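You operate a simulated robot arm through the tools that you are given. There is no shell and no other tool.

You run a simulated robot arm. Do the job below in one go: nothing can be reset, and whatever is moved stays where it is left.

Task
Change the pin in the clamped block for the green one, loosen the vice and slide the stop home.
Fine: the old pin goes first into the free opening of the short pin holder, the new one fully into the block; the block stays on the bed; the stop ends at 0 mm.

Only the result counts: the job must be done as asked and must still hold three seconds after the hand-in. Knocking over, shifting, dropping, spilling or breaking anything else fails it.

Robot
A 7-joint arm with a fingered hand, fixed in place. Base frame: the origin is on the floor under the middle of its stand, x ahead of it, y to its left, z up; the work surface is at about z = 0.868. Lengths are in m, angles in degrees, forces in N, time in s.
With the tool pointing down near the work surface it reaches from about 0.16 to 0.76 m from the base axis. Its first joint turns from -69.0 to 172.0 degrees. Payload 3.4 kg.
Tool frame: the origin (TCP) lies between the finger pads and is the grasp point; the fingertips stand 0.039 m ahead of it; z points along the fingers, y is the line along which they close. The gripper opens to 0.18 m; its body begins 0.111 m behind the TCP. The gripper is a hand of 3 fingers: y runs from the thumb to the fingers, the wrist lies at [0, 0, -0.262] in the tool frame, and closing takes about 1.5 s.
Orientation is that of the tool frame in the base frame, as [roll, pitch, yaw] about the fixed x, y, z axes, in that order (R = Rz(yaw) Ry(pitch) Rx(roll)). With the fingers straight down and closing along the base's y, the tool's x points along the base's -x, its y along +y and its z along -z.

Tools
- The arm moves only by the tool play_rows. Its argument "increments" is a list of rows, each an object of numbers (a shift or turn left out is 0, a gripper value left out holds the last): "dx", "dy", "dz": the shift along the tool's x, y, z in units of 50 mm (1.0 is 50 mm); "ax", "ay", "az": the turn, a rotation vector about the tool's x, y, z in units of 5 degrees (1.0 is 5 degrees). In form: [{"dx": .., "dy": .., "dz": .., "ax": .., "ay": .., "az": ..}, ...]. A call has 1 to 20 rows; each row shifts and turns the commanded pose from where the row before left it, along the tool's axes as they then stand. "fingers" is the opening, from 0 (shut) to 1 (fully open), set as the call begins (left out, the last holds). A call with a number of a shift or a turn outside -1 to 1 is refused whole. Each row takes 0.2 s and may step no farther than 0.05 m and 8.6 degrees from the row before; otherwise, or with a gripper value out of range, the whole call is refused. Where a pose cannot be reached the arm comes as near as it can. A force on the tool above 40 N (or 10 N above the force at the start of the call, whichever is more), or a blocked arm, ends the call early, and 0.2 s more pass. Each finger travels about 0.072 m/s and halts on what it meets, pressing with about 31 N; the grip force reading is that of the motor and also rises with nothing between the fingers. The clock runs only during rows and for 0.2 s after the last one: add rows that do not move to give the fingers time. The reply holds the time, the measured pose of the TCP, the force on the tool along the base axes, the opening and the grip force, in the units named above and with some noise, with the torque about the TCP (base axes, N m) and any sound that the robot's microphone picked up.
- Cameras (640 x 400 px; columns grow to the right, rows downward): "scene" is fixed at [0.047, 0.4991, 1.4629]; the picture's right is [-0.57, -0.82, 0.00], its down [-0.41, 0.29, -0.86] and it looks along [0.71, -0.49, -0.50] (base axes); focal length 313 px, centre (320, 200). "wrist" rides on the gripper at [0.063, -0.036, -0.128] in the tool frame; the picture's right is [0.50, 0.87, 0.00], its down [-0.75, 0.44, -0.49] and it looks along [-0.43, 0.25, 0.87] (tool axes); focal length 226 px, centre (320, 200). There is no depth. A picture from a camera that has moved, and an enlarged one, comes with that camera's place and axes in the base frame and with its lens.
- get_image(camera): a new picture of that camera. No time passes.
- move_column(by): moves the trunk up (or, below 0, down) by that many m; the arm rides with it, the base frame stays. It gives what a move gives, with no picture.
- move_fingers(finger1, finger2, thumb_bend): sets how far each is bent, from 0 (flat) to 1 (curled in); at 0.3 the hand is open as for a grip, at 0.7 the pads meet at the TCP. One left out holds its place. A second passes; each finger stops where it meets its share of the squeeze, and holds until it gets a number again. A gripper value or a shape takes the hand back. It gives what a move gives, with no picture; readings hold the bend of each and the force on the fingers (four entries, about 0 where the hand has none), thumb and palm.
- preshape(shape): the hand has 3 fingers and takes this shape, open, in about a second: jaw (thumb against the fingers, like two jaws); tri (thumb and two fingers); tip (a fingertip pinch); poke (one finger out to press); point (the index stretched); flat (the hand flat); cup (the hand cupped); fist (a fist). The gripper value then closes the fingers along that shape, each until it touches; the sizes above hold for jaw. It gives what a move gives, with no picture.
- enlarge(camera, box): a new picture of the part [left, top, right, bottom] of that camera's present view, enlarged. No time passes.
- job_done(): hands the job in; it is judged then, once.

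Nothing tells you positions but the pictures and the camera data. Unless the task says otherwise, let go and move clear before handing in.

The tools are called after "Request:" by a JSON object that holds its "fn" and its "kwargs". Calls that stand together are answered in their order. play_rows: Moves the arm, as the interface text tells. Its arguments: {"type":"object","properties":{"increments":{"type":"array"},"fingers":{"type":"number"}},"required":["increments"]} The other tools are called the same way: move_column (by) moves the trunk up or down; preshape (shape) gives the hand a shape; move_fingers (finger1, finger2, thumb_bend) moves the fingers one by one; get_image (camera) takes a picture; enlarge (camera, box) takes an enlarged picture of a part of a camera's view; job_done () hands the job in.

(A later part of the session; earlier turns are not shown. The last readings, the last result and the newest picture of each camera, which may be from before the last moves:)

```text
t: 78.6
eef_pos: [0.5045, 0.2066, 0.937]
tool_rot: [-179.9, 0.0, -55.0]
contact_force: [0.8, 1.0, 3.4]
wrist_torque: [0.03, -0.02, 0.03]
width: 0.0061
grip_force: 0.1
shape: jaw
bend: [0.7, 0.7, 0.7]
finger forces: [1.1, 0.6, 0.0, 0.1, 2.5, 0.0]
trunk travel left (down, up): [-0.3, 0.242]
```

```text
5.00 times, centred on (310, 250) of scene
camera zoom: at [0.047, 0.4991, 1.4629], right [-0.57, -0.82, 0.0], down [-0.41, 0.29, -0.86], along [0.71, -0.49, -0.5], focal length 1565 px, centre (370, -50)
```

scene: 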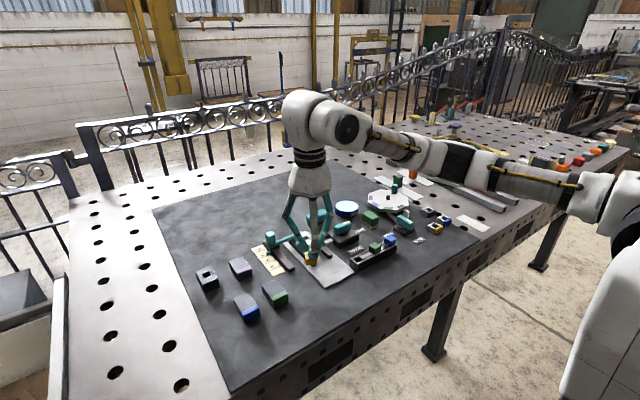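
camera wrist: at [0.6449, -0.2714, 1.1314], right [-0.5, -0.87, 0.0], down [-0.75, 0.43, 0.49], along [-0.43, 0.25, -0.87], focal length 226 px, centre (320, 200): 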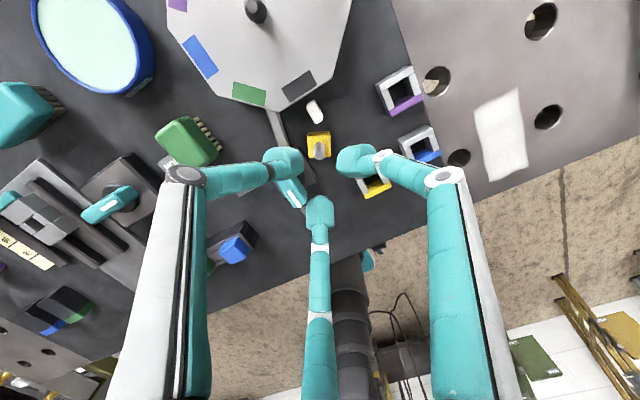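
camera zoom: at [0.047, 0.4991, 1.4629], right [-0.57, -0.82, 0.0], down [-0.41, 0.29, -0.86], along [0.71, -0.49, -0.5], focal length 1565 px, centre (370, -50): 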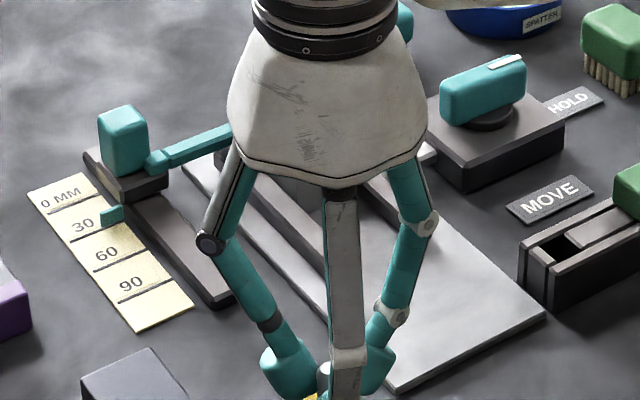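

The cap is on the mat (about 3 N upward). I'll open the fingers, rise, and check that it stands.

Request:
{"fn": "play_rows", "kwargs": {"increments": [{}, {}, {}], "fingers": 0.16}}

Request:
{"fn": "play_rows", "kwargs": {"increments": [{"dz": -0.5}, {"dz": -0.7}, {"dz": -0.7}, {"dz": -0.7}, {}]}}

Request:
{"fn": "enlarge", "kwargs": {"camera": "wrist", "box": [220, 40, 420, 230]}}

Request:
{"fn": "enlarge", "kwargs": {"camera": "scene", "box": [270, 230, 370, 310]}}

```text
t: 79.4
eef_pos: [0.5058, 0.206, 0.9366]
tool_rot: [-179.9, 0.0, -55.0]
contact_force: [-0.3, -0.4, -0.4]
wrist_torque: [0.01, 0.05, 0.01]
width: 0.0284
grip_force: 0.1
shape: jaw
bend: [0.71, 0.71, 0.73]
finger forces: [0.0, 0.0, 0.0, 0.0, 0.0, 0.0]
trunk travel left (down, up): [-0.3, 0.242]
```

```text
t: 80.6
eef_pos: [0.5061, 0.2075, 1.0665]
tool_rot: [-179.9, 0.0, -54.9]
contact_force: [-0.1, 0.5, 0.0]
wrist_torque: [0.04, 0.01, -0.03]
width: 0.0284
grip_force: 0.1
shape: jaw
bend: [0.71, 0.71, 0.73]
finger forces: [0.0, 0.0, 0.0, 0.0, 0.1, 0.1]
trunk travel left (down, up): [-0.3, 0.242]
```

```text
2.11 times, centred on (320, 135) of wrist
camera zoom: at [0.5723, 0.1775, 1.1948], right [-0.42, -0.91, 0.0], down [-0.79, 0.37, 0.49], along [-0.45, 0.21, -0.87], focal length 476 px, centre (320, 337)
```

zoom: 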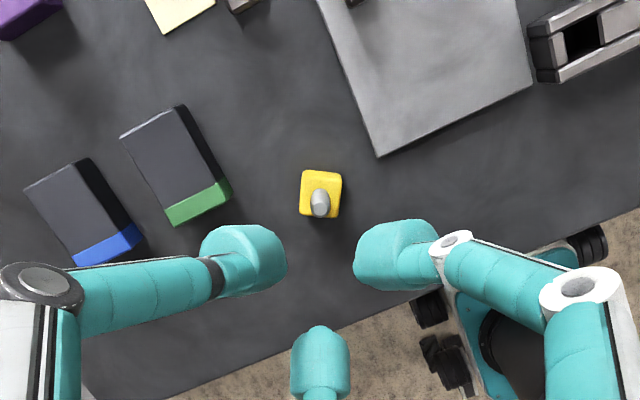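

```text
5.00 times, centred on (320, 270) of scene
camera zoom: at [0.047, 0.4991, 1.4629], right [-0.57, -0.82, 0.0], down [-0.41, 0.29, -0.86], along [0.71, -0.49, -0.5], focal length 1565 px, centre (320, -150)
```

zoom: 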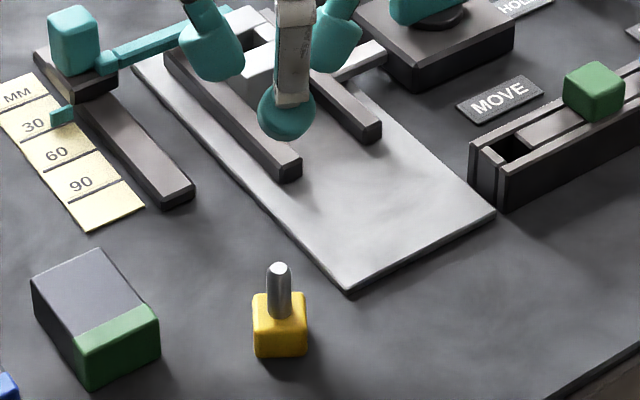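

The pin stands inverted at about (0.505, 0.207), with its faces turned about 25°. I'll tip it over along a face direction (155°) with one closed fingertip, starting from behind it.

Request:
{"fn": "play_rows", "kwargs": {"increments": [{"dx": 0.4, "dy": -0.22}, {"dx": 0.37, "dy": -0.22}, {"dz": 0.5}, {"dz": 0.5}, {"dz": 0.5}, {"dz": 0.5}, {"dz": 0.48}, {}, {}], "fingers": 0.03}}

Request:
{"fn": "enlarge", "kwargs": {"camera": "scene", "box": [270, 230, 370, 310]}}

Request:
{"fn": "enlarge", "kwargs": {"camera": "wrist", "box": [220, 90, 420, 280]}}

```text
t: 82.6
eef_pos: [0.5458, 0.1889, 0.9434]
tool_rot: [-179.9, 0.0, -55.1]
contact_force: [0.5, -0.6, 0.3]
wrist_torque: [-0.02, 0.03, 0.0]
width: 0.006
grip_force: 0.1
shape: jaw
bend: [0.7, 0.7, 0.71]
finger forces: [0.1, 0.0, 0.0, 0.1, 0.0, 0.0]
trunk travel left (down, up): [-0.3, 0.242]
```

```text
5.00 times, centred on (320, 270) of scene
camera zoom: at [0.047, 0.4991, 1.4629], right [-0.57, -0.82, 0.0], down [-0.41, 0.29, -0.86], along [0.71, -0.49, -0.5], focal length 1565 px, centre (320, -150)
```

zoom: 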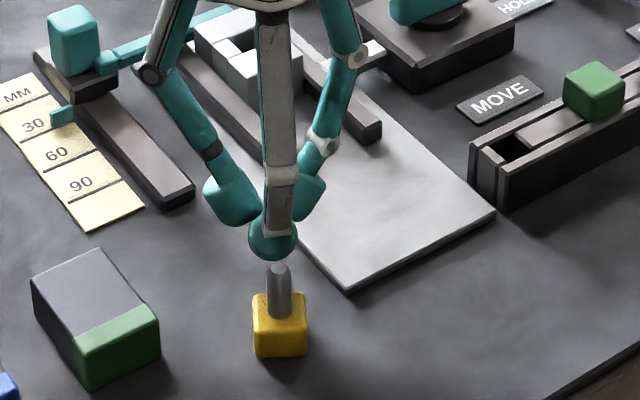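

```text
2.11 times, centred on (320, 185) of wrist
camera zoom: at [0.6117, 0.1587, 1.0719], right [-0.42, -0.91, 0.0], down [-0.79, 0.37, 0.49], along [-0.45, 0.21, -0.87], focal length 476 px, centre (320, 232)
```

zoom: 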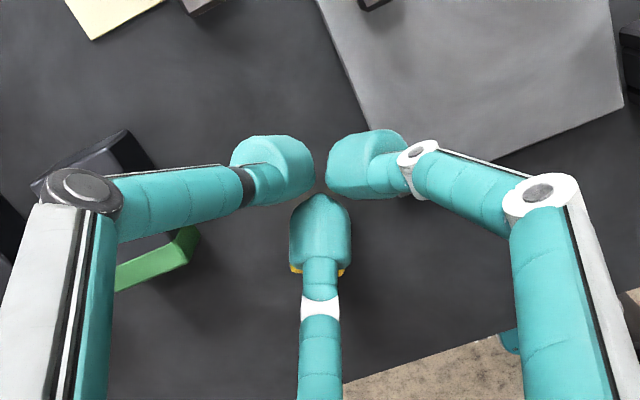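

The leading fingertip is lined up behind the shaft. I'll push slowly along 155° to tip the pin over.

Request:
{"fn": "play_rows", "kwargs": {"increments": [{"dx": -0.0866, "dy": 0.05}, {"dx": -0.0866, "dy": 0.05}, {"dx": -0.0866, "dy": 0.05}, {"dx": -0.0866, "dy": 0.05}, {"dx": -0.0866, "dy": 0.05}, {"dx": -0.0866, "dy": 0.05}]}}

Request:
{"fn": "enlarge", "kwargs": {"camera": "scene", "box": [270, 230, 370, 310]}}

```text
t: 84.0
eef_pos: [0.5177, 0.2011, 0.9439]
tool_rot: [-179.8, 0.0, -55.1]
contact_force: [0.8, -0.7, -0.7]
wrist_torque: [-0.01, 0.0, -0.04]
width: 0.0052
grip_force: 0.0
shape: jaw
bend: [0.7, 0.7, 0.71]
finger forces: [0.0, 0.3, 0.0, 0.0, 0.0, 0.0]
trunk travel left (down, up): [-0.3, 0.242]
```

```text
5.00 times, centred on (320, 270) of scene
camera zoom: at [0.047, 0.4991, 1.4629], right [-0.57, -0.82, 0.0], down [-0.41, 0.29, -0.86], along [0.71, -0.49, -0.5], focal length 1565 px, centre (320, -150)
```

zoom: 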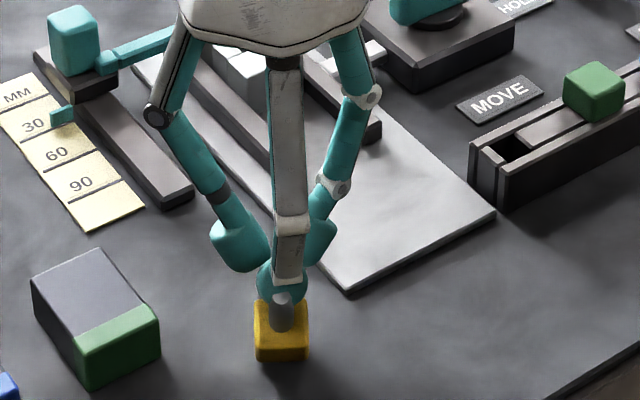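

The pin is beginning to tilt away from the finger. I'll keep pushing slowly.

Request:
{"fn": "play_rows", "kwargs": {"increments": [{"dx": -0.0866, "dy": 0.05}, {"dx": -0.0866, "dy": 0.05}, {"dx": -0.0866, "dy": 0.05}]}}

Request:
{"fn": "enlarge", "kwargs": {"camera": "scene", "box": [270, 230, 370, 310]}}

```text
t: 84.8
eef_pos: [0.504, 0.207, 0.9433]
tool_rot: [-179.9, 0.0, -55.1]
contact_force: [0.1, -0.1, 0.2]
wrist_torque: [-0.03, 0.05, 0.0]
width: 0.0058
grip_force: 0.0
shape: jaw
bend: [0.7, 0.7, 0.71]
finger forces: [0.0, 0.1, 0.0, 0.0, 0.1, 0.1]
trunk travel left (down, up): [-0.3, 0.242]
```

```text
5.00 times, centred on (320, 270) of scene
camera zoom: at [0.047, 0.4991, 1.4629], right [-0.57, -0.82, 0.0], down [-0.41, 0.29, -0.86], along [0.71, -0.49, -0.5], focal length 1565 px, centre (320, -150)
```

zoom: 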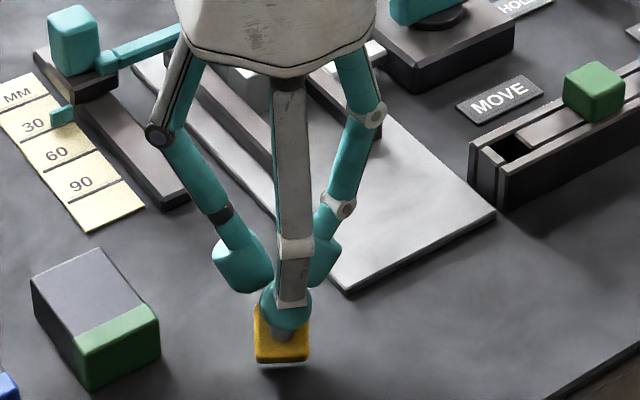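

The pin has tilted further. I'll push a few more millimetres until it drops onto its side.

Request:
{"fn": "play_rows", "kwargs": {"increments": [{"dx": -0.0866, "dy": 0.05}, {"dx": -0.0866, "dy": 0.05}, {"dx": -0.0866, "dy": 0.05}, {}]}}

Request:
{"fn": "enlarge", "kwargs": {"camera": "scene", "box": [270, 230, 370, 310]}}

Request:
{"fn": "enlarge", "kwargs": {"camera": "wrist", "box": [220, 90, 420, 280]}}

```text
t: 85.8
eef_pos: [0.4915, 0.2145, 0.9453]
tool_rot: [-179.9, 0.0, -55.0]
contact_force: [-0.3, 0.9, -0.6]
wrist_torque: [0.0, -0.04, 0.0]
width: 0.0056
grip_force: 0.1
shape: jaw
bend: [0.7, 0.7, 0.71]
finger forces: [0.0, 0.1, 0.0, 0.1, 0.0, 0.0]
trunk travel left (down, up): [-0.3, 0.242]
```

```text
5.00 times, centred on (320, 270) of scene
camera zoom: at [0.047, 0.4991, 1.4629], right [-0.57, -0.82, 0.0], down [-0.41, 0.29, -0.86], along [0.71, -0.49, -0.5], focal length 1565 px, centre (320, -150)
```

zoom: 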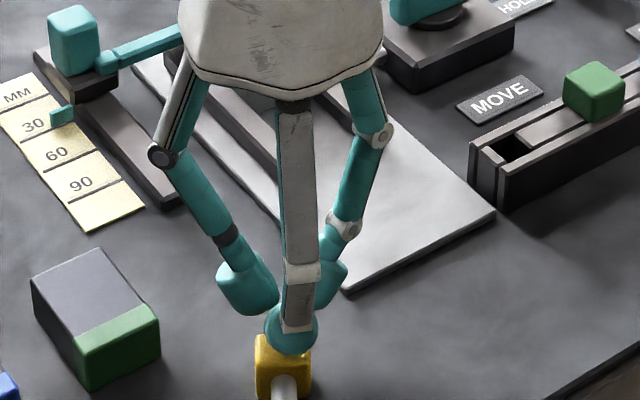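

```text
2.11 times, centred on (320, 185) of wrist
camera zoom: at [0.5574, 0.1841, 1.072], right [-0.42, -0.91, 0.0], down [-0.79, 0.37, 0.49], along [-0.45, 0.21, -0.87], focal length 476 px, centre (320, 232)
```

zoom: 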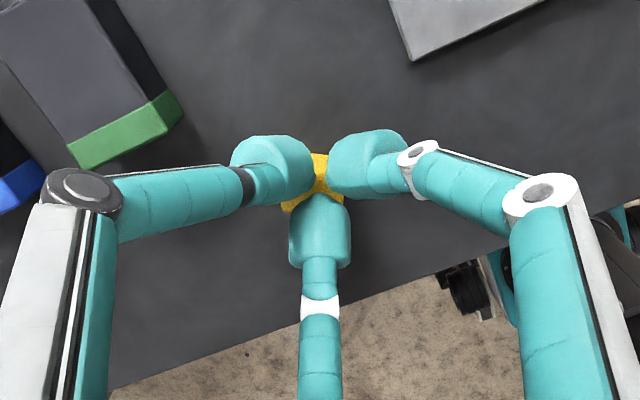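

The pin has fallen onto its side with the shaft pointing toward the near edge. I'll rise and look at its exact pose.

Request:
{"fn": "play_rows", "kwargs": {"increments": [{"dz": -0.5}, {"dz": -0.8}, {"dz": -0.8}, {"dx": 0.3, "dy": -0.1}, {"dx": 0.3, "dy": -0.1}, {"dx": 0.3, "dy": -0.1}, {}]}}

Request:
{"fn": "get_image", "kwargs": {"camera": "wrist"}}

Request:
{"fn": "enlarge", "kwargs": {"camera": "scene", "box": [270, 250, 370, 330]}}

```text
t: 87.4
eef_pos: [0.5288, 0.1837, 1.0494]
tool_rot: [-179.9, 0.0, -55.0]
contact_force: [-0.2, 1.0, 0.8]
wrist_torque: [0.0, -0.04, -0.01]
width: 0.0056
grip_force: 0.1
shape: jaw
bend: [0.7, 0.7, 0.71]
finger forces: [0.0, 0.1, 0.0, 0.0, 0.0, 0.0]
trunk travel left (down, up): [-0.3, 0.242]
```

```text
taken
camera wrist: at [0.5948, 0.154, 1.1774], right [-0.42, -0.91, 0.0], down [-0.79, 0.37, 0.49], along [-0.45, 0.21, -0.87], focal length 226 px, centre (320, 200)
```

wrist: 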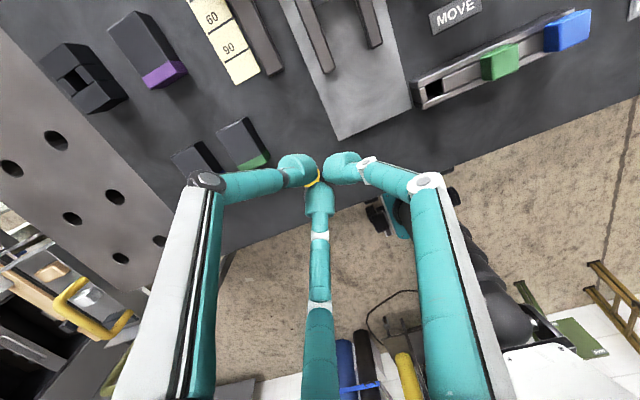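

```text
5.00 times, centred on (320, 290) of scene
camera zoom: at [0.047, 0.4991, 1.4629], right [-0.57, -0.82, 0.0], down [-0.41, 0.29, -0.86], along [0.71, -0.49, -0.5], focal length 1565 px, centre (320, -250)
```

zoom: 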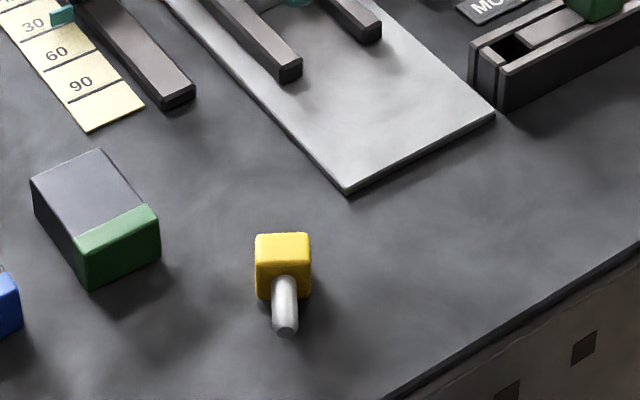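

The pin lies with its cap near (0.485, 0.22) and its shaft pointing about 150°. I'll rotate the hand to match and get a view from straight above it.

Request:
{"fn": "play_rows", "kwargs": {"increments": [{"az": 1}, {"az": 1}, {"az": 1}, {"az": 1}, {"az": 1}, {"az": 1}, {"az": 1}, {"az": 1}, {"az": 1}, {"az": 1}, {"az": 1}, {"az": 1}, {"az": 1}, {"dx": -0.48, "dy": 0.65}, {"dx": -0.48, "dy": 0.65}, {"dx": -0.48, "dy": 0.65}, {}, {}], "fingers": 0.25}}

Request:
{"fn": "get_image", "kwargs": {"camera": "wrist"}}

Request:
{"fn": "enlarge", "kwargs": {"camera": "wrist", "box": [260, 20, 380, 120]}}

```text
t: 91.2
eef_pos: [0.4819, 0.2972, 1.0486]
tool_rot: [180.0, 0.0, -120.1]
contact_force: [0.5, -0.2, 1.0]
wrist_torque: [-0.01, -0.01, 0.04]
width: 0.0447
grip_force: 0.0
shape: jaw
bend: [0.72, 0.72, 0.74]
finger forces: [0.0, 0.0, 0.0, 0.1, 0.0, 0.0]
trunk travel left (down, up): [-0.3, 0.242]
```

```text
taken
camera wrist: at [0.4817, 0.2249, 1.1767], right [-1.0, 0.0, 0.0], down [0.0, 0.87, 0.49], along [0.0, 0.49, -0.87], focal length 226 px, centre (320, 200)
```

wrist: 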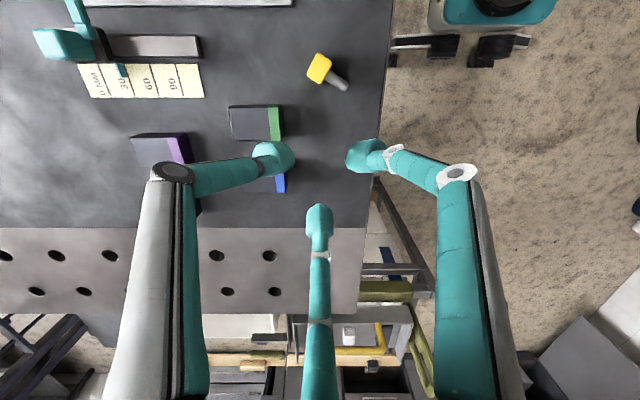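

```text
4.00 times, centred on (320, 70) of wrist
camera zoom: at [0.4817, 0.2249, 1.1767], right [-1.0, 0.0, 0.0], down [0.0, 0.87, 0.49], along [0.0, 0.49, -0.87], focal length 904 px, centre (320, 720)
```

zoom: 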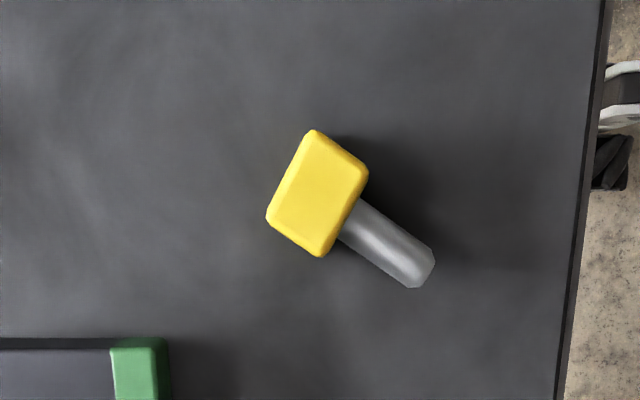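

From above: the cap centre is (0.4825, 0.223), 20 mm along the axis and 25 mm across, with the shaft pointing 148° and about 28 mm long. I'll align the hand (thumb behind the cap, fingers straddling the shaft) and come partway down.

Request:
{"fn": "play_rows", "kwargs": {"increments": [{"az": 0.4}, {"dx": 0.629, "dy": -0.364}, {"dx": 0.629, "dy": -0.364}, {"dz": 0.7}, {"dz": 0.7}, {}, {}]}}

Request:
{"fn": "enlarge", "kwargs": {"camera": "wrist", "box": [240, 90, 400, 230]}}

Request:
{"fn": "enlarge", "kwargs": {"camera": "scene", "box": [270, 230, 370, 330]}}

```text
t: 92.8
eef_pos: [0.4804, 0.2213, 0.9786]
tool_rot: [179.9, 0.2, -122.0]
contact_force: [-0.4, -0.4, -0.3]
wrist_torque: [0.04, 0.02, 0.02]
width: 0.0447
grip_force: 0.0
shape: jaw
bend: [0.72, 0.72, 0.74]
finger forces: [0.1, 0.0, 0.1, 0.0, 0.0, 0.1]
trunk travel left (down, up): [-0.3, 0.242]
```

```text
2.86 times, centred on (320, 160) of wrist
camera zoom: at [0.4778, 0.1496, 1.1058], right [-1.0, 0.03, 0.0], down [0.03, 0.87, 0.49], along [0.02, 0.49, -0.87], focal length 646 px, centre (320, 314)
```

zoom: 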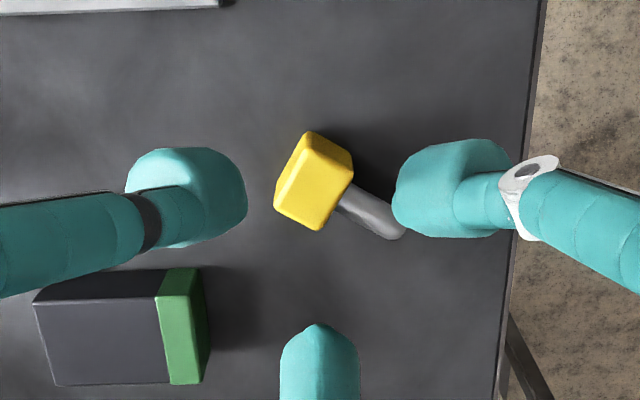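

```text
4.00 times, centred on (320, 280) of scene
camera zoom: at [0.047, 0.4991, 1.4629], right [-0.57, -0.82, 0.0], down [-0.41, 0.29, -0.86], along [0.71, -0.49, -0.5], focal length 1252 px, centre (320, -120)
```

zoom: 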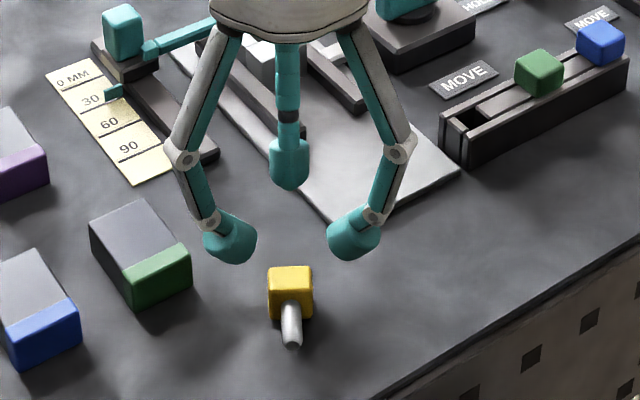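

The hand is aligned, with the thumb behind the cap and the fingers straddling the shaft. I'll enlarge to get precise centring before descending.

Request:
{"fn": "enlarge", "kwargs": {"camera": "wrist", "box": [290, 110, 370, 170]}}

```text
6.67 times, centred on (330, 140) of wrist
camera zoom: at [0.4778, 0.1496, 1.1058], right [-1.0, 0.03, 0.0], down [0.03, 0.87, 0.49], along [0.02, 0.49, -0.87], focal length 1507 px, centre (253, 600)
```

zoom: 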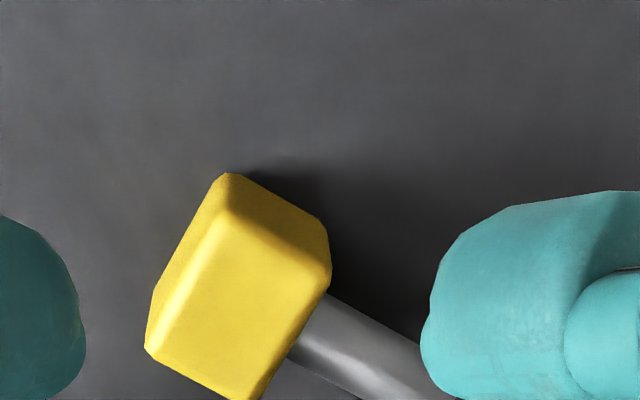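

The cap centre refines to (0.4826, 0.2224). I'll apply a small correction and lower to table level in steps.

Request:
{"fn": "play_rows", "kwargs": {"increments": [{"dx": -0.034, "dy": 0.044}, {"dz": 0.5}, {"dz": 0.5}, {"dz": 0.2}, {}, {}]}}

Request:
{"fn": "enlarge", "kwargs": {"camera": "wrist", "box": [240, 90, 400, 230]}}

Request:
{"fn": "enlarge", "kwargs": {"camera": "scene", "box": [270, 250, 350, 310]}}

```text
t: 94.2
eef_pos: [0.4793, 0.2273, 0.9197]
tool_rot: [-180.0, 0.0, -122.0]
contact_force: [-0.5, -0.3, 0.1]
wrist_torque: [0.0, 0.01, -0.01]
width: 0.0446
grip_force: 0.0
shape: jaw
bend: [0.72, 0.72, 0.74]
finger forces: [0.1, 0.1, 0.0, 0.1, 0.1, 0.1]
trunk travel left (down, up): [-0.3, 0.242]
```

```text
2.86 times, centred on (320, 160) of wrist
camera zoom: at [0.476, 0.1558, 1.0475], right [-1.0, 0.03, 0.0], down [0.03, 0.87, 0.49], along [0.02, 0.49, -0.87], focal length 646 px, centre (320, 314)
```

zoom: 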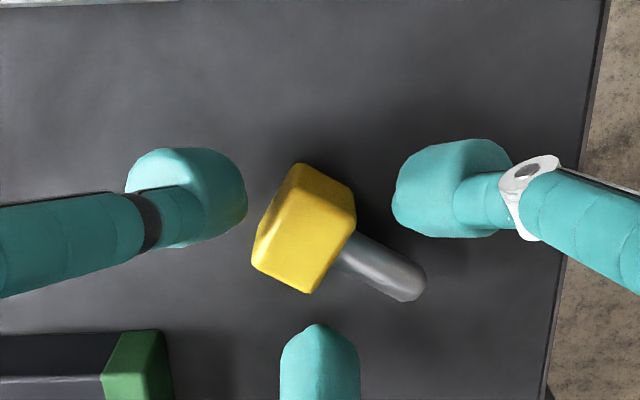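

```text
6.67 times, centred on (310, 280) of scene
camera zoom: at [0.047, 0.4991, 1.4629], right [-0.57, -0.82, 0.0], down [-0.41, 0.29, -0.86], along [0.71, -0.49, -0.5], focal length 2086 px, centre (387, -333)
```

zoom: 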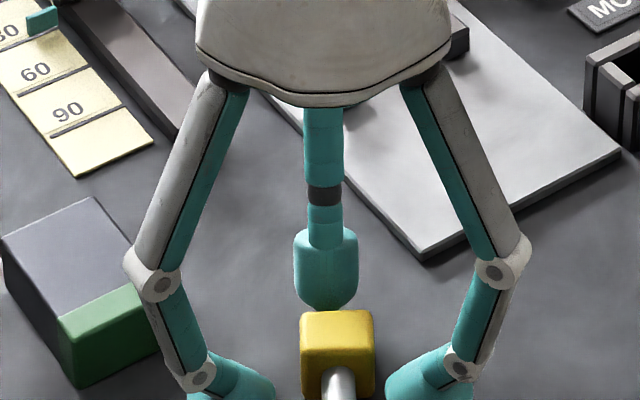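

The hand drifted about 4 mm toward +y, so I'll correct using the measured pose and lower the last 7 mm.

Request:
{"fn": "play_rows", "kwargs": {"increments": [{"dx": 0.056, "dy": -0.05}, {}, {}]}}

Request:
{"fn": "play_rows", "kwargs": {"increments": [{"dz": 0.08}, {"dz": 0.06}, {}, {}]}}

Request:
{"fn": "enlarge", "kwargs": {"camera": "wrist", "box": [240, 90, 400, 230]}}

```text
t: 95.0
eef_pos: [0.479, 0.2235, 0.9205]
tool_rot: [180.0, 0.1, -122.0]
contact_force: [-0.8, 0.2, -0.2]
wrist_torque: [0.02, -0.02, 0.02]
width: 0.0446
grip_force: 0.1
shape: jaw
bend: [0.72, 0.72, 0.74]
finger forces: [0.1, 0.0, 0.0, 0.0, 0.0, 0.1]
trunk travel left (down, up): [-0.3, 0.242]
```

```text
t: 96.0
eef_pos: [0.4781, 0.2216, 0.9111]
tool_rot: [180.0, 0.1, -122.0]
contact_force: [0.0, -0.6, -0.6]
wrist_torque: [0.0, 0.01, -0.03]
width: 0.0446
grip_force: 0.0
shape: jaw
bend: [0.72, 0.72, 0.74]
finger forces: [0.1, 0.0, 0.0, 0.0, 0.0, 0.0]
trunk travel left (down, up): [-0.3, 0.242]
```

```text
2.86 times, centred on (320, 160) of wrist
camera zoom: at [0.4761, 0.1514, 1.0394], right [-1.0, 0.03, 0.0], down [0.03, 0.87, 0.49], along [0.02, 0.49, -0.87], focal length 646 px, centre (320, 314)
```

zoom: 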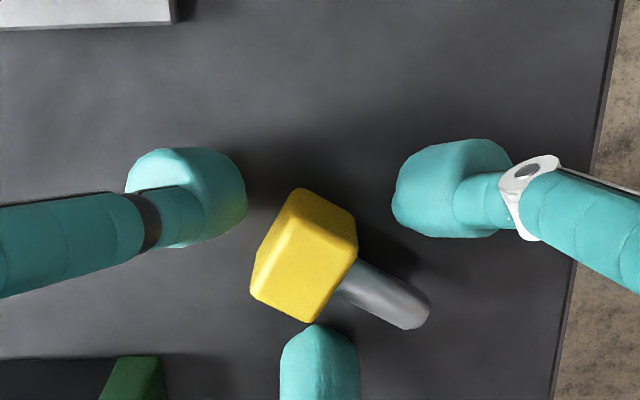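

The hand is now centred on the cap to about 1 mm. I'll close in stages, looking for a light, even contact.

Request:
{"fn": "play_rows", "kwargs": {"increments": [{}, {}], "fingers": 0.18}}

Request:
{"fn": "play_rows", "kwargs": {"increments": [{}, {}], "fingers": 0.16}}

Request:
{"fn": "play_rows", "kwargs": {"increments": [{}, {}], "fingers": 0.145}}

Request:
{"fn": "enlarge", "kwargs": {"camera": "wrist", "box": [240, 90, 400, 230]}}

```text
t: 96.6
eef_pos: [0.4783, 0.2224, 0.9107]
tool_rot: [180.0, 0.1, -122.1]
contact_force: [0.5, -0.8, 0.0]
wrist_torque: [-0.01, 0.0, 0.02]
width: 0.0328
grip_force: 0.0
shape: jaw
bend: [0.72, 0.72, 0.74]
finger forces: [0.0, 0.0, 0.0, 0.1, 0.1, 0.0]
trunk travel left (down, up): [-0.3, 0.242]
```

```text
t: 97.2
eef_pos: [0.4788, 0.2236, 0.9119]
tool_rot: [-180.0, 0.1, -122.0]
contact_force: [-0.1, 0.1, 0.4]
wrist_torque: [0.03, 0.01, -0.03]
width: 0.029
grip_force: 0.0
shape: jaw
bend: [0.72, 0.72, 0.74]
finger forces: [0.0, 0.1, 0.0, 0.0, 0.0, 0.1]
trunk travel left (down, up): [-0.3, 0.242]
```

```text
t: 97.8
eef_pos: [0.4786, 0.2229, 0.9105]
tool_rot: [179.9, 0.2, -122.1]
contact_force: [0.1, 0.6, 0.0]
wrist_torque: [-0.02, -0.02, -0.02]
width: 0.0268
grip_force: 0.1
shape: jaw
bend: [0.71, 0.71, 0.73]
finger forces: [0.0, 0.4, 0.1, 0.0, 0.5, 0.0]
trunk travel left (down, up): [-0.3, 0.242]
```

```text
2.86 times, centred on (320, 160) of wrist
camera zoom: at [0.4761, 0.1514, 1.0394], right [-1.0, 0.03, 0.0], down [0.03, 0.87, 0.49], along [0.02, 0.49, -0.87], focal length 646 px, centre (320, 314)
```

zoom: 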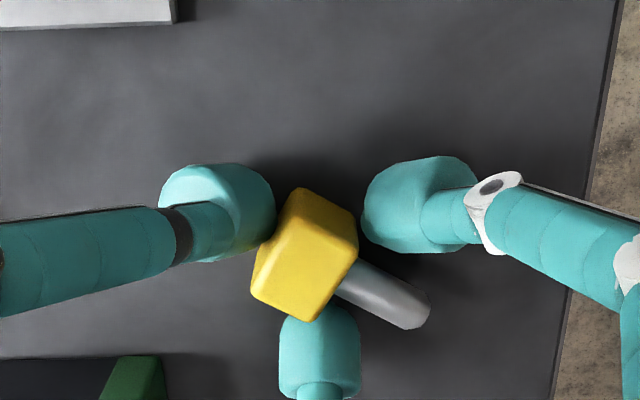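

Contact is starting on the thumb and one finger, with tiny forces. I'll continue closing in small steps.

Request:
{"fn": "play_rows", "kwargs": {"increments": [{}, {}], "fingers": 0.135}}

Request:
{"fn": "play_rows", "kwargs": {"increments": [{}, {}], "fingers": 0.125}}

Request:
{"fn": "enlarge", "kwargs": {"camera": "wrist", "box": [240, 90, 400, 230]}}

```text
t: 98.4
eef_pos: [0.4774, 0.2245, 0.9123]
tool_rot: [-179.9, 0.0, -121.9]
contact_force: [-0.2, 0.0, -2.6]
wrist_torque: [0.0, -0.02, 0.04]
width: 0.0206
grip_force: 31.0
shape: jaw
bend: [0.72, 0.72, 0.73]
finger forces: [27.8, 27.7, 0.1, 0.1, 29.8, 0.0]
trunk travel left (down, up): [-0.3, 0.242]
```

```text
t: 99.0
eef_pos: [0.4777, 0.2232, 0.9119]
tool_rot: [180.0, 0.1, -122.0]
contact_force: [-0.3, -0.6, 0.6]
wrist_torque: [0.0, 0.01, 0.02]
width: 0.0229
grip_force: 0.1
shape: jaw
bend: [0.71, 0.71, 0.72]
finger forces: [0.4, 1.0, 0.0, 0.0, 1.1, 0.0]
trunk travel left (down, up): [-0.3, 0.242]
```

```text
2.86 times, centred on (320, 160) of wrist
camera zoom: at [0.4761, 0.1513, 1.0396], right [-1.0, 0.03, 0.0], down [0.03, 0.87, 0.49], along [0.02, 0.49, -0.87], focal length 646 px, centre (320, 314)
```

zoom: 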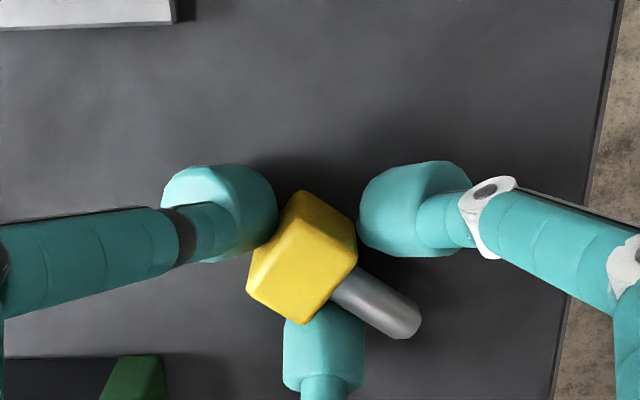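

All three fingers now hold lightly and evenly, and the cap barely turned. I'll lift slowly and check.

Request:
{"fn": "play_rows", "kwargs": {"increments": [{"dz": -0.06}, {"dz": -0.1}, {"dz": -0.15}, {"dz": -0.2}, {"dz": -0.2}, {"dz": -0.2}, {}]}}

Request:
{"fn": "enlarge", "kwargs": {"camera": "scene", "box": [270, 230, 350, 300]}}

Request:
{"fn": "enlarge", "kwargs": {"camera": "wrist", "box": [240, 90, 400, 230]}}

```text
t: 100.6
eef_pos: [0.4773, 0.2235, 0.9575]
tool_rot: [179.9, 0.0, -121.9]
contact_force: [-1.2, 0.9, -1.2]
wrist_torque: [0.02, -0.01, -0.02]
width: 0.023
grip_force: 0.1
shape: jaw
bend: [0.71, 0.71, 0.72]
finger forces: [0.3, 1.0, 0.1, 0.0, 0.6, 0.1]
trunk travel left (down, up): [-0.3, 0.242]
```

```text
5.71 times, centred on (310, 265) of scene
camera zoom: at [0.047, 0.4991, 1.4629], right [-0.57, -0.82, 0.0], down [-0.41, 0.29, -0.86], along [0.71, -0.49, -0.5], focal length 1788 px, centre (377, -171)
```

zoom: 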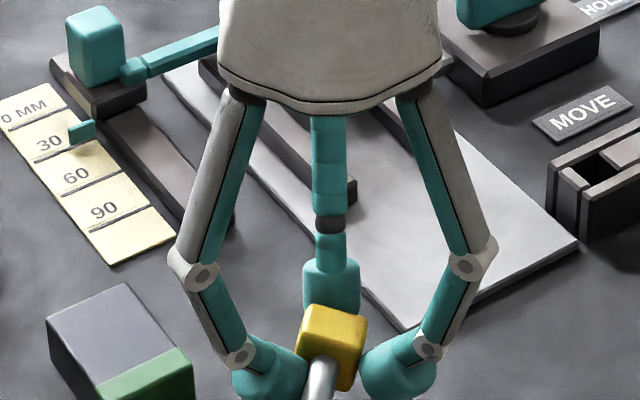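

```text
2.86 times, centred on (320, 160) of wrist
camera zoom: at [0.4764, 0.1521, 1.0855], right [-1.0, 0.03, 0.0], down [0.03, 0.87, 0.49], along [0.02, 0.49, -0.87], focal length 646 px, centre (320, 314)
```

zoom: 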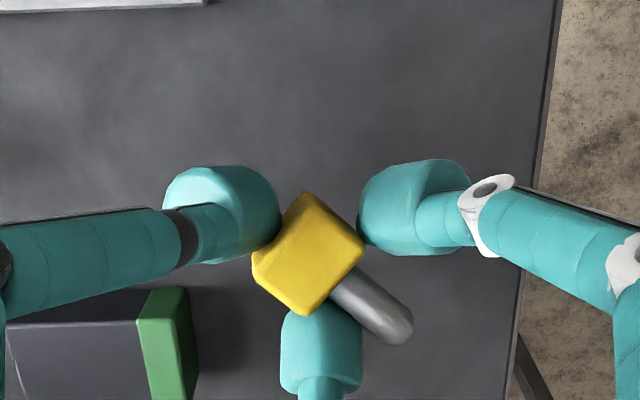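

It lifts, but the hold is so light that the cap rolled a little. I'll set it back down, squeeze once fully, and then back off to a moderate force.

Request:
{"fn": "play_rows", "kwargs": {"increments": [{"dz": 0.2}, {"dz": 0.2}, {"dz": 0.2}, {"dz": 0.15}, {"dz": 0.1}, {"dz": 0.05}, {}]}}

Request:
{"fn": "play_rows", "kwargs": {"increments": [{}, {}], "fingers": 0.1}}

Request:
{"fn": "enlarge", "kwargs": {"camera": "wrist", "box": [240, 90, 400, 230]}}

Request:
{"fn": "enlarge", "kwargs": {"camera": "scene", "box": [270, 250, 350, 310]}}

```text
t: 102.2
eef_pos: [0.4791, 0.2228, 0.9134]
tool_rot: [180.0, 0.2, -122.0]
contact_force: [-0.2, 1.4, 1.2]
wrist_torque: [0.0, -0.03, 0.02]
width: 0.0233
grip_force: 0.0
shape: jaw
bend: [0.71, 0.71, 0.73]
finger forces: [0.1, 1.1, 0.0, 0.0, 0.7, 0.0]
trunk travel left (down, up): [-0.3, 0.242]
```

```text
t: 102.8
eef_pos: [0.4781, 0.2231, 0.9124]
tool_rot: [-180.0, 0.0, -121.9]
contact_force: [0.5, 0.1, -0.6]
wrist_torque: [-0.01, -0.03, -0.05]
width: 0.0188
grip_force: 31.1
shape: jaw
bend: [0.71, 0.71, 0.73]
finger forces: [26.4, 30.3, 0.0, 0.0, 27.4, 0.1]
trunk travel left (down, up): [-0.3, 0.242]
```

```text
2.86 times, centred on (320, 160) of wrist
camera zoom: at [0.4767, 0.1514, 1.0404], right [-1.0, 0.03, 0.0], down [0.03, 0.87, 0.49], along [0.02, 0.49, -0.87], focal length 646 px, centre (320, 314)
```

zoom: 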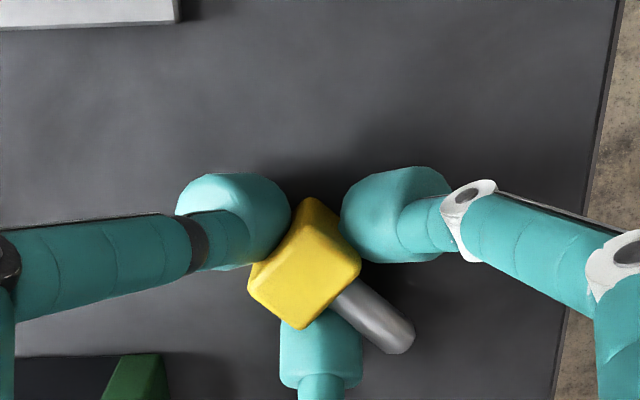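

```text
6.67 times, centred on (310, 280) of scene
camera zoom: at [0.047, 0.4991, 1.4629], right [-0.57, -0.82, 0.0], down [-0.41, 0.29, -0.86], along [0.71, -0.49, -0.5], focal length 2086 px, centre (387, -333)
```

zoom: 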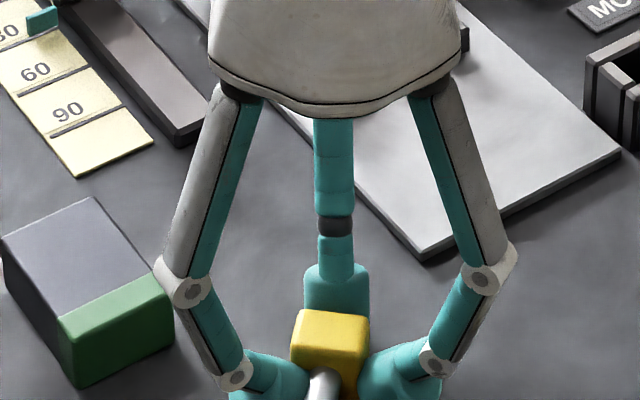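

The full squeeze is balanced (26/30/27 N). I'll now back off slightly to a moderate force.

Request:
{"fn": "play_rows", "kwargs": {"increments": [{}, {}], "fingers": 0.109}}

Request:
{"fn": "enlarge", "kwargs": {"camera": "wrist", "box": [240, 90, 400, 230]}}

```text
t: 103.4
eef_pos: [0.4791, 0.2231, 0.9128]
tool_rot: [-180.0, 0.1, -122.0]
contact_force: [-0.3, 0.6, -0.4]
wrist_torque: [0.01, -0.03, -0.02]
width: 0.021
grip_force: 0.1
shape: jaw
bend: [0.71, 0.71, 0.72]
finger forces: [0.3, 3.6, 0.1, 0.1, 1.3, 0.1]
trunk travel left (down, up): [-0.3, 0.242]
```

```text
2.86 times, centred on (320, 160) of wrist
camera zoom: at [0.4767, 0.1515, 1.0408], right [-1.0, 0.03, 0.0], down [0.03, 0.87, 0.49], along [0.02, 0.49, -0.87], focal length 646 px, centre (320, 314)
```

zoom: 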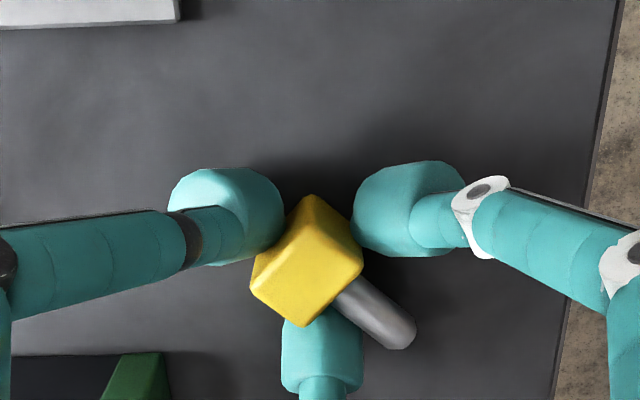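

The pin turned about 11° in the hand while being set down (shaft now at about 137°). I'll open a little, realign the hand to it, and regrip.

Request:
{"fn": "play_rows", "kwargs": {"increments": [{}, {}, {"az": 1}, {"az": 1.0}, {"az": 0.2, "dx": -0.035, "dy": 0.018}, {}, {}], "fingers": 0.21}}

Request:
{"fn": "enlarge", "kwargs": {"camera": "wrist", "box": [240, 90, 400, 230]}}

```text
t: 105.0
eef_pos: [0.4791, 0.2247, 0.912]
tool_rot: [180.0, 0.1, -133.1]
contact_force: [-0.6, -0.1, 0.4]
wrist_torque: [0.0, -0.01, 0.0]
width: 0.0375
grip_force: 0.1
shape: jaw
bend: [0.72, 0.72, 0.74]
finger forces: [0.0, 0.0, 0.0, 0.1, 0.1, 0.1]
trunk travel left (down, up): [-0.3, 0.242]
```

```text
2.86 times, centred on (320, 160) of wrist
camera zoom: at [0.4632, 0.1549, 1.0402], right [-0.97, 0.22, 0.0], down [0.2, 0.85, 0.49], along [0.11, 0.48, -0.87], focal length 646 px, centre (320, 314)
```

zoom: 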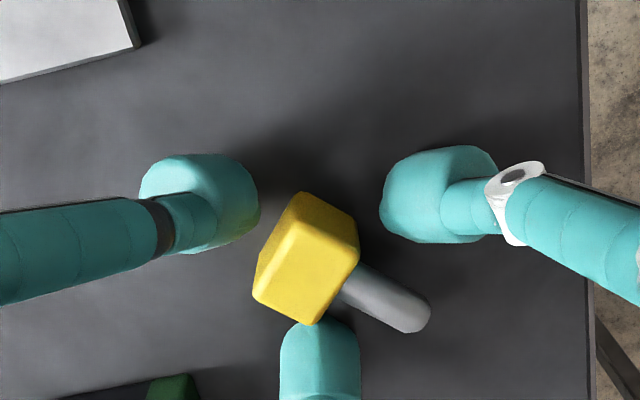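

The pin is again aligned with the hand just like the first balanced grip. I'll close to a full balanced squeeze and then back off slightly.

Request:
{"fn": "play_rows", "kwargs": {"increments": [{}, {}, {}], "fingers": 0.13}}

Request:
{"fn": "enlarge", "kwargs": {"camera": "wrist", "box": [240, 90, 400, 230]}}

```text
t: 105.8
eef_pos: [0.4796, 0.2255, 0.912]
tool_rot: [-180.0, 0.0, -133.0]
contact_force: [0.3, -0.5, -1.4]
wrist_torque: [-0.03, 0.03, 0.0]
width: 0.0204
grip_force: 31.3
shape: jaw
bend: [0.72, 0.72, 0.73]
finger forces: [25.1, 30.1, 0.0, 0.0, 28.3, 0.1]
trunk travel left (down, up): [-0.3, 0.242]
```

```text
2.86 times, centred on (320, 160) of wrist
camera zoom: at [0.4633, 0.1549, 1.0401], right [-0.97, 0.22, 0.0], down [0.2, 0.85, 0.49], along [0.11, 0.48, -0.87], focal length 646 px, centre (320, 314)
```

zoom: 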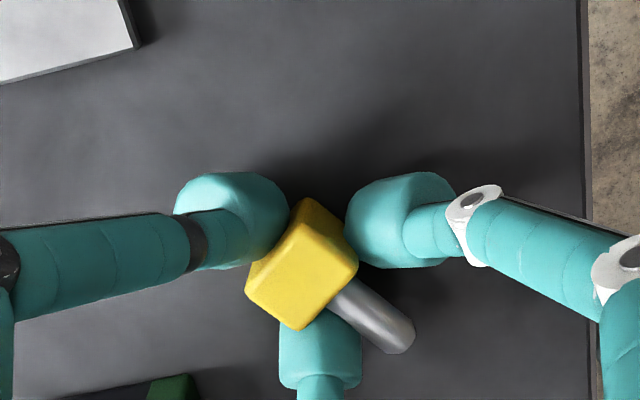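

The pin settles about 8° off in the squeeze. I'll wait under full squeeze on the table to see whether it is stable.

Request:
{"fn": "play_rows", "kwargs": {"increments": [{}, {}, {}, {}, {}, {}]}}

Request:
{"fn": "play_rows", "kwargs": {"increments": [{}, {}, {}, {}, {}, {}]}}

Request:
{"fn": "enlarge", "kwargs": {"camera": "wrist", "box": [240, 90, 400, 230]}}

```text
t: 107.2
eef_pos: [0.479, 0.2251, 0.9114]
tool_rot: [180.0, 0.0, -133.1]
contact_force: [0.6, 0.6, -0.8]
wrist_torque: [0.01, 0.0, 0.03]
width: 0.0203
grip_force: 31.0
shape: jaw
bend: [0.72, 0.72, 0.73]
finger forces: [25.1, 30.1, 0.0, 0.0, 28.4, 0.0]
trunk travel left (down, up): [-0.3, 0.242]
```

```text
t: 108.6
eef_pos: [0.4789, 0.2245, 0.9114]
tool_rot: [-180.0, 0.1, -133.0]
contact_force: [0.9, 0.4, -0.6]
wrist_torque: [-0.01, 0.02, 0.01]
width: 0.0203
grip_force: 30.8
shape: jaw
bend: [0.72, 0.72, 0.73]
finger forces: [25.1, 30.1, 0.0, 0.1, 28.3, 0.0]
trunk travel left (down, up): [-0.3, 0.242]
```

```text
2.86 times, centred on (320, 160) of wrist
camera zoom: at [0.4633, 0.1549, 1.0402], right [-0.97, 0.22, 0.0], down [0.19, 0.85, 0.49], along [0.11, 0.48, -0.87], focal length 646 px, centre (320, 314)
```

zoom: 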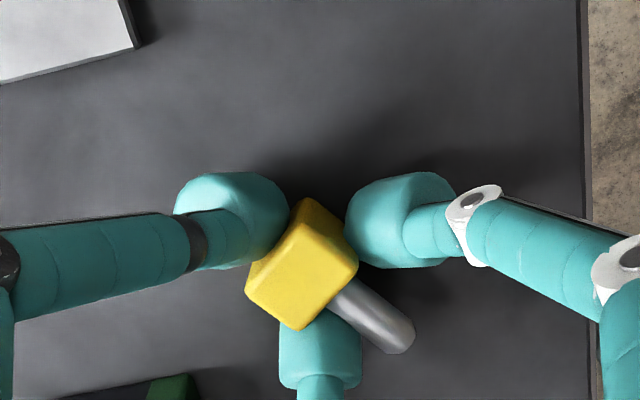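

The grip is static, with no force drift for nearly three seconds. I'll back off just enough to leave a few newtons, which can't eject the pin.

Request:
{"fn": "play_rows", "kwargs": {"increments": [{}, {}], "fingers": 0.106}}

Request:
{"fn": "play_rows", "kwargs": {"increments": [{}, {}]}}

```text
t: 109.2
eef_pos: [0.4799, 0.2248, 0.9125]
tool_rot: [-180.0, 0.1, -132.9]
contact_force: [0.1, 0.3, 1.4]
wrist_torque: [0.03, -0.02, 0.02]
width: 0.0206
grip_force: 0.1
shape: jaw
bend: [0.71, 0.71, 0.72]
finger forces: [0.4, 3.5, 0.0, 0.0, 1.7, 0.0]
trunk travel left (down, up): [-0.3, 0.242]
```

```text
t: 109.8
eef_pos: [0.4785, 0.2244, 0.9133]
tool_rot: [179.9, 0.0, -133.0]
contact_force: [0.4, 0.0, 1.7]
wrist_torque: [-0.01, 0.0, -0.02]
width: 0.0206
grip_force: 0.0
shape: jaw
bend: [0.71, 0.71, 0.72]
finger forces: [0.3, 3.5, 0.0, 0.0, 1.7, 0.0]
trunk travel left (down, up): [-0.3, 0.242]
```

The hold is light but fixed in position. I'll lift slowly and check the pin in the hand.

Request:
{"fn": "play_rows", "kwargs": {"increments": [{"dz": -0.04}, {"dz": -0.06}, {"dz": -0.1}, {"dz": -0.15}, {"dz": -0.2}, {"dz": -0.2}, {"dz": -0.2}, {"dz": -0.2}, {"dz": -0.2}, {"dz": -0.2}, {"dz": -0.2}, {"dz": -0.15}, {"dz": -0.1}, {}]}}

Request:
{"fn": "enlarge", "kwargs": {"camera": "wrist", "box": [240, 90, 400, 230]}}

Request:
{"fn": "enlarge", "kwargs": {"camera": "scene", "box": [260, 200, 360, 290]}}

```text
t: 112.8
eef_pos: [0.477, 0.2242, 1.0115]
tool_rot: [180.0, 0.1, -133.0]
contact_force: [0.4, 0.8, -1.5]
wrist_torque: [-0.04, -0.01, 0.01]
width: 0.0205
grip_force: 0.1
shape: jaw
bend: [0.71, 0.71, 0.72]
finger forces: [0.2, 3.3, 0.0, 0.0, 1.3, 0.0]
trunk travel left (down, up): [-0.3, 0.242]
```

```text
2.86 times, centred on (320, 160) of wrist
camera zoom: at [0.4626, 0.1556, 1.1398], right [-0.97, 0.22, 0.0], down [0.2, 0.85, 0.49], along [0.11, 0.48, -0.87], focal length 646 px, centre (320, 314)
```

zoom: 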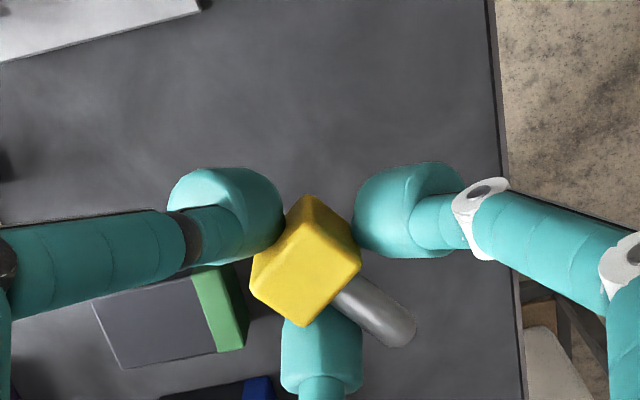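

```text
4.44 times, centred on (310, 245) of scene
camera zoom: at [0.047, 0.4991, 1.4629], right [-0.57, -0.82, 0.0], down [-0.41, 0.29, -0.86], along [0.71, -0.49, -0.5], focal length 1391 px, centre (364, 0)
```

zoom: 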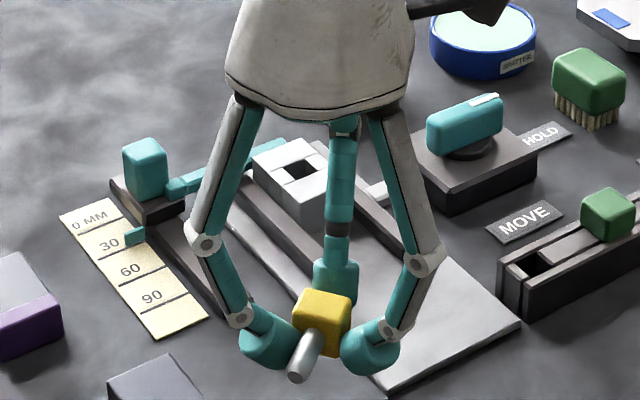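

The pin is held steadily, with its shaft out front. I'll turn the hand slowly to yaw −90 at this height.

Request:
{"fn": "play_rows", "kwargs": {"increments": [{"az": -0.3}, {"az": -0.5}, {"az": -0.5}, {"az": -0.5}, {"az": -0.5}, {"az": -0.5}, {"az": -0.5}, {"az": -0.5}, {"az": -0.5}, {"az": -0.5}, {"az": -0.5}, {"az": -0.5}, {"az": -0.5}, {"az": -0.5}, {"az": -0.5}, {"az": -0.5}, {"az": -0.5}, {"az": -0.5}, {"az": -0.3}]}}

Request:
{"fn": "play_rows", "kwargs": {"increments": [{"dz": -0.2}, {"dz": -0.3}, {"dz": -0.3}, {"dx": 0.2, "dy": 0.0}, {"dx": 0.4}, {"dx": 0.4}, {"dx": 0.4}, {"dx": 0.4}, {"dx": 0.4}, {"dx": 0.4}, {"dx": 0.2}, {}]}}

Request:
{"fn": "enlarge", "kwargs": {"camera": "scene", "box": [280, 190, 400, 290]}}

```text
t: 116.8
eef_pos: [0.4788, 0.2256, 1.0116]
tool_rot: [180.0, 0.0, -87.4]
contact_force: [-0.3, 0.0, -1.3]
wrist_torque: [-0.03, 0.03, -0.01]
width: 0.0205
grip_force: 0.1
shape: jaw
bend: [0.71, 0.71, 0.72]
finger forces: [0.2, 3.1, 0.0, 0.0, 1.3, 0.0]
trunk travel left (down, up): [-0.3, 0.242]
```

```text
t: 119.4
eef_pos: [0.4843, 0.0849, 1.0522]
tool_rot: [180.0, 0.0, -87.4]
contact_force: [0.8, 0.5, -1.8]
wrist_torque: [-0.04, 0.01, -0.01]
width: 0.0206
grip_force: 0.1
shape: jaw
bend: [0.71, 0.71, 0.72]
finger forces: [0.2, 2.7, 0.1, 0.0, 1.3, 0.1]
trunk travel left (down, up): [-0.3, 0.242]
```

```text
4.00 times, centred on (340, 240) of scene
camera zoom: at [0.047, 0.4991, 1.4629], right [-0.57, -0.82, 0.0], down [-0.41, 0.29, -0.86], along [0.71, -0.49, -0.5], focal length 1252 px, centre (240, 40)
```

zoom: 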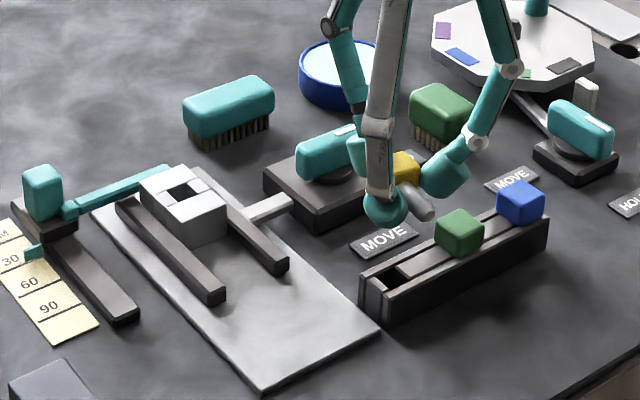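

Still held. I'll now pitch the hand forward slowly, first by 40°.

Request:
{"fn": "play_rows", "kwargs": {"increments": [{"ax": 0.3}, {"ax": 0.5}, {"ax": 0.5}, {"ax": 0.5}, {"ax": 0.5}, {"ax": 0.5}, {"ax": 0.5}, {"ax": 0.5}, {"ax": 0.5}, {"ax": 0.5}, {"ax": 0.5}, {"ax": 0.5}, {"ax": 0.5}, {"ax": 0.5}, {"ax": 0.5}, {"ax": 0.5}, {"ax": 0.2}, {}]}}

Request:
{"fn": "enlarge", "kwargs": {"camera": "scene", "box": [320, 190, 440, 290]}}

Request:
{"fn": "enlarge", "kwargs": {"camera": "wrist", "box": [240, 90, 400, 230]}}

```text
t: 123.2
eef_pos: [0.4844, 0.084, 1.0519]
tool_rot: [-139.9, 0.0, -87.5]
contact_force: [0.7, 0.3, -0.8]
wrist_torque: [0.0, 0.02, 0.0]
width: 0.0203
grip_force: 0.0
shape: jaw
bend: [0.71, 0.71, 0.72]
finger forces: [0.6, 2.7, 0.1, 0.0, 0.9, 0.0]
trunk travel left (down, up): [-0.3, 0.242]
```

```text
4.00 times, centred on (380, 240) of scene
camera zoom: at [0.047, 0.4991, 1.4629], right [-0.57, -0.82, 0.0], down [-0.41, 0.29, -0.86], along [0.71, -0.49, -0.5], focal length 1252 px, centre (80, 40)
```

zoom: 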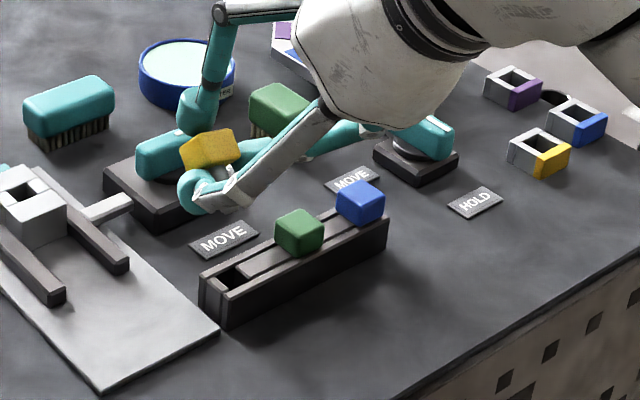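

```text
2.86 times, centred on (320, 160) of wrist
camera zoom: at [0.4338, 0.0206, 1.1736], right [-0.64, -0.53, -0.56], down [-0.68, 0.72, 0.1], along [0.35, 0.44, -0.82], focal length 646 px, centre (320, 314)
```

zoom: 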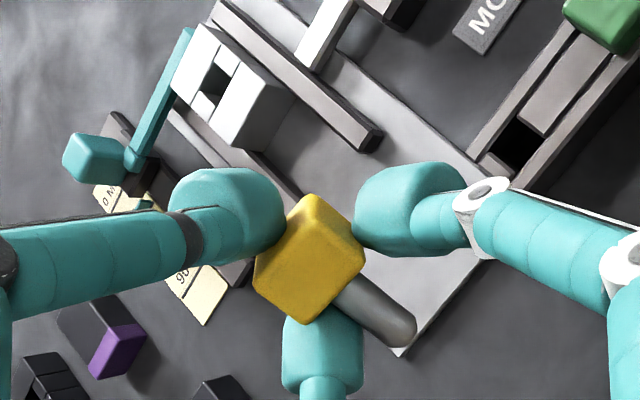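

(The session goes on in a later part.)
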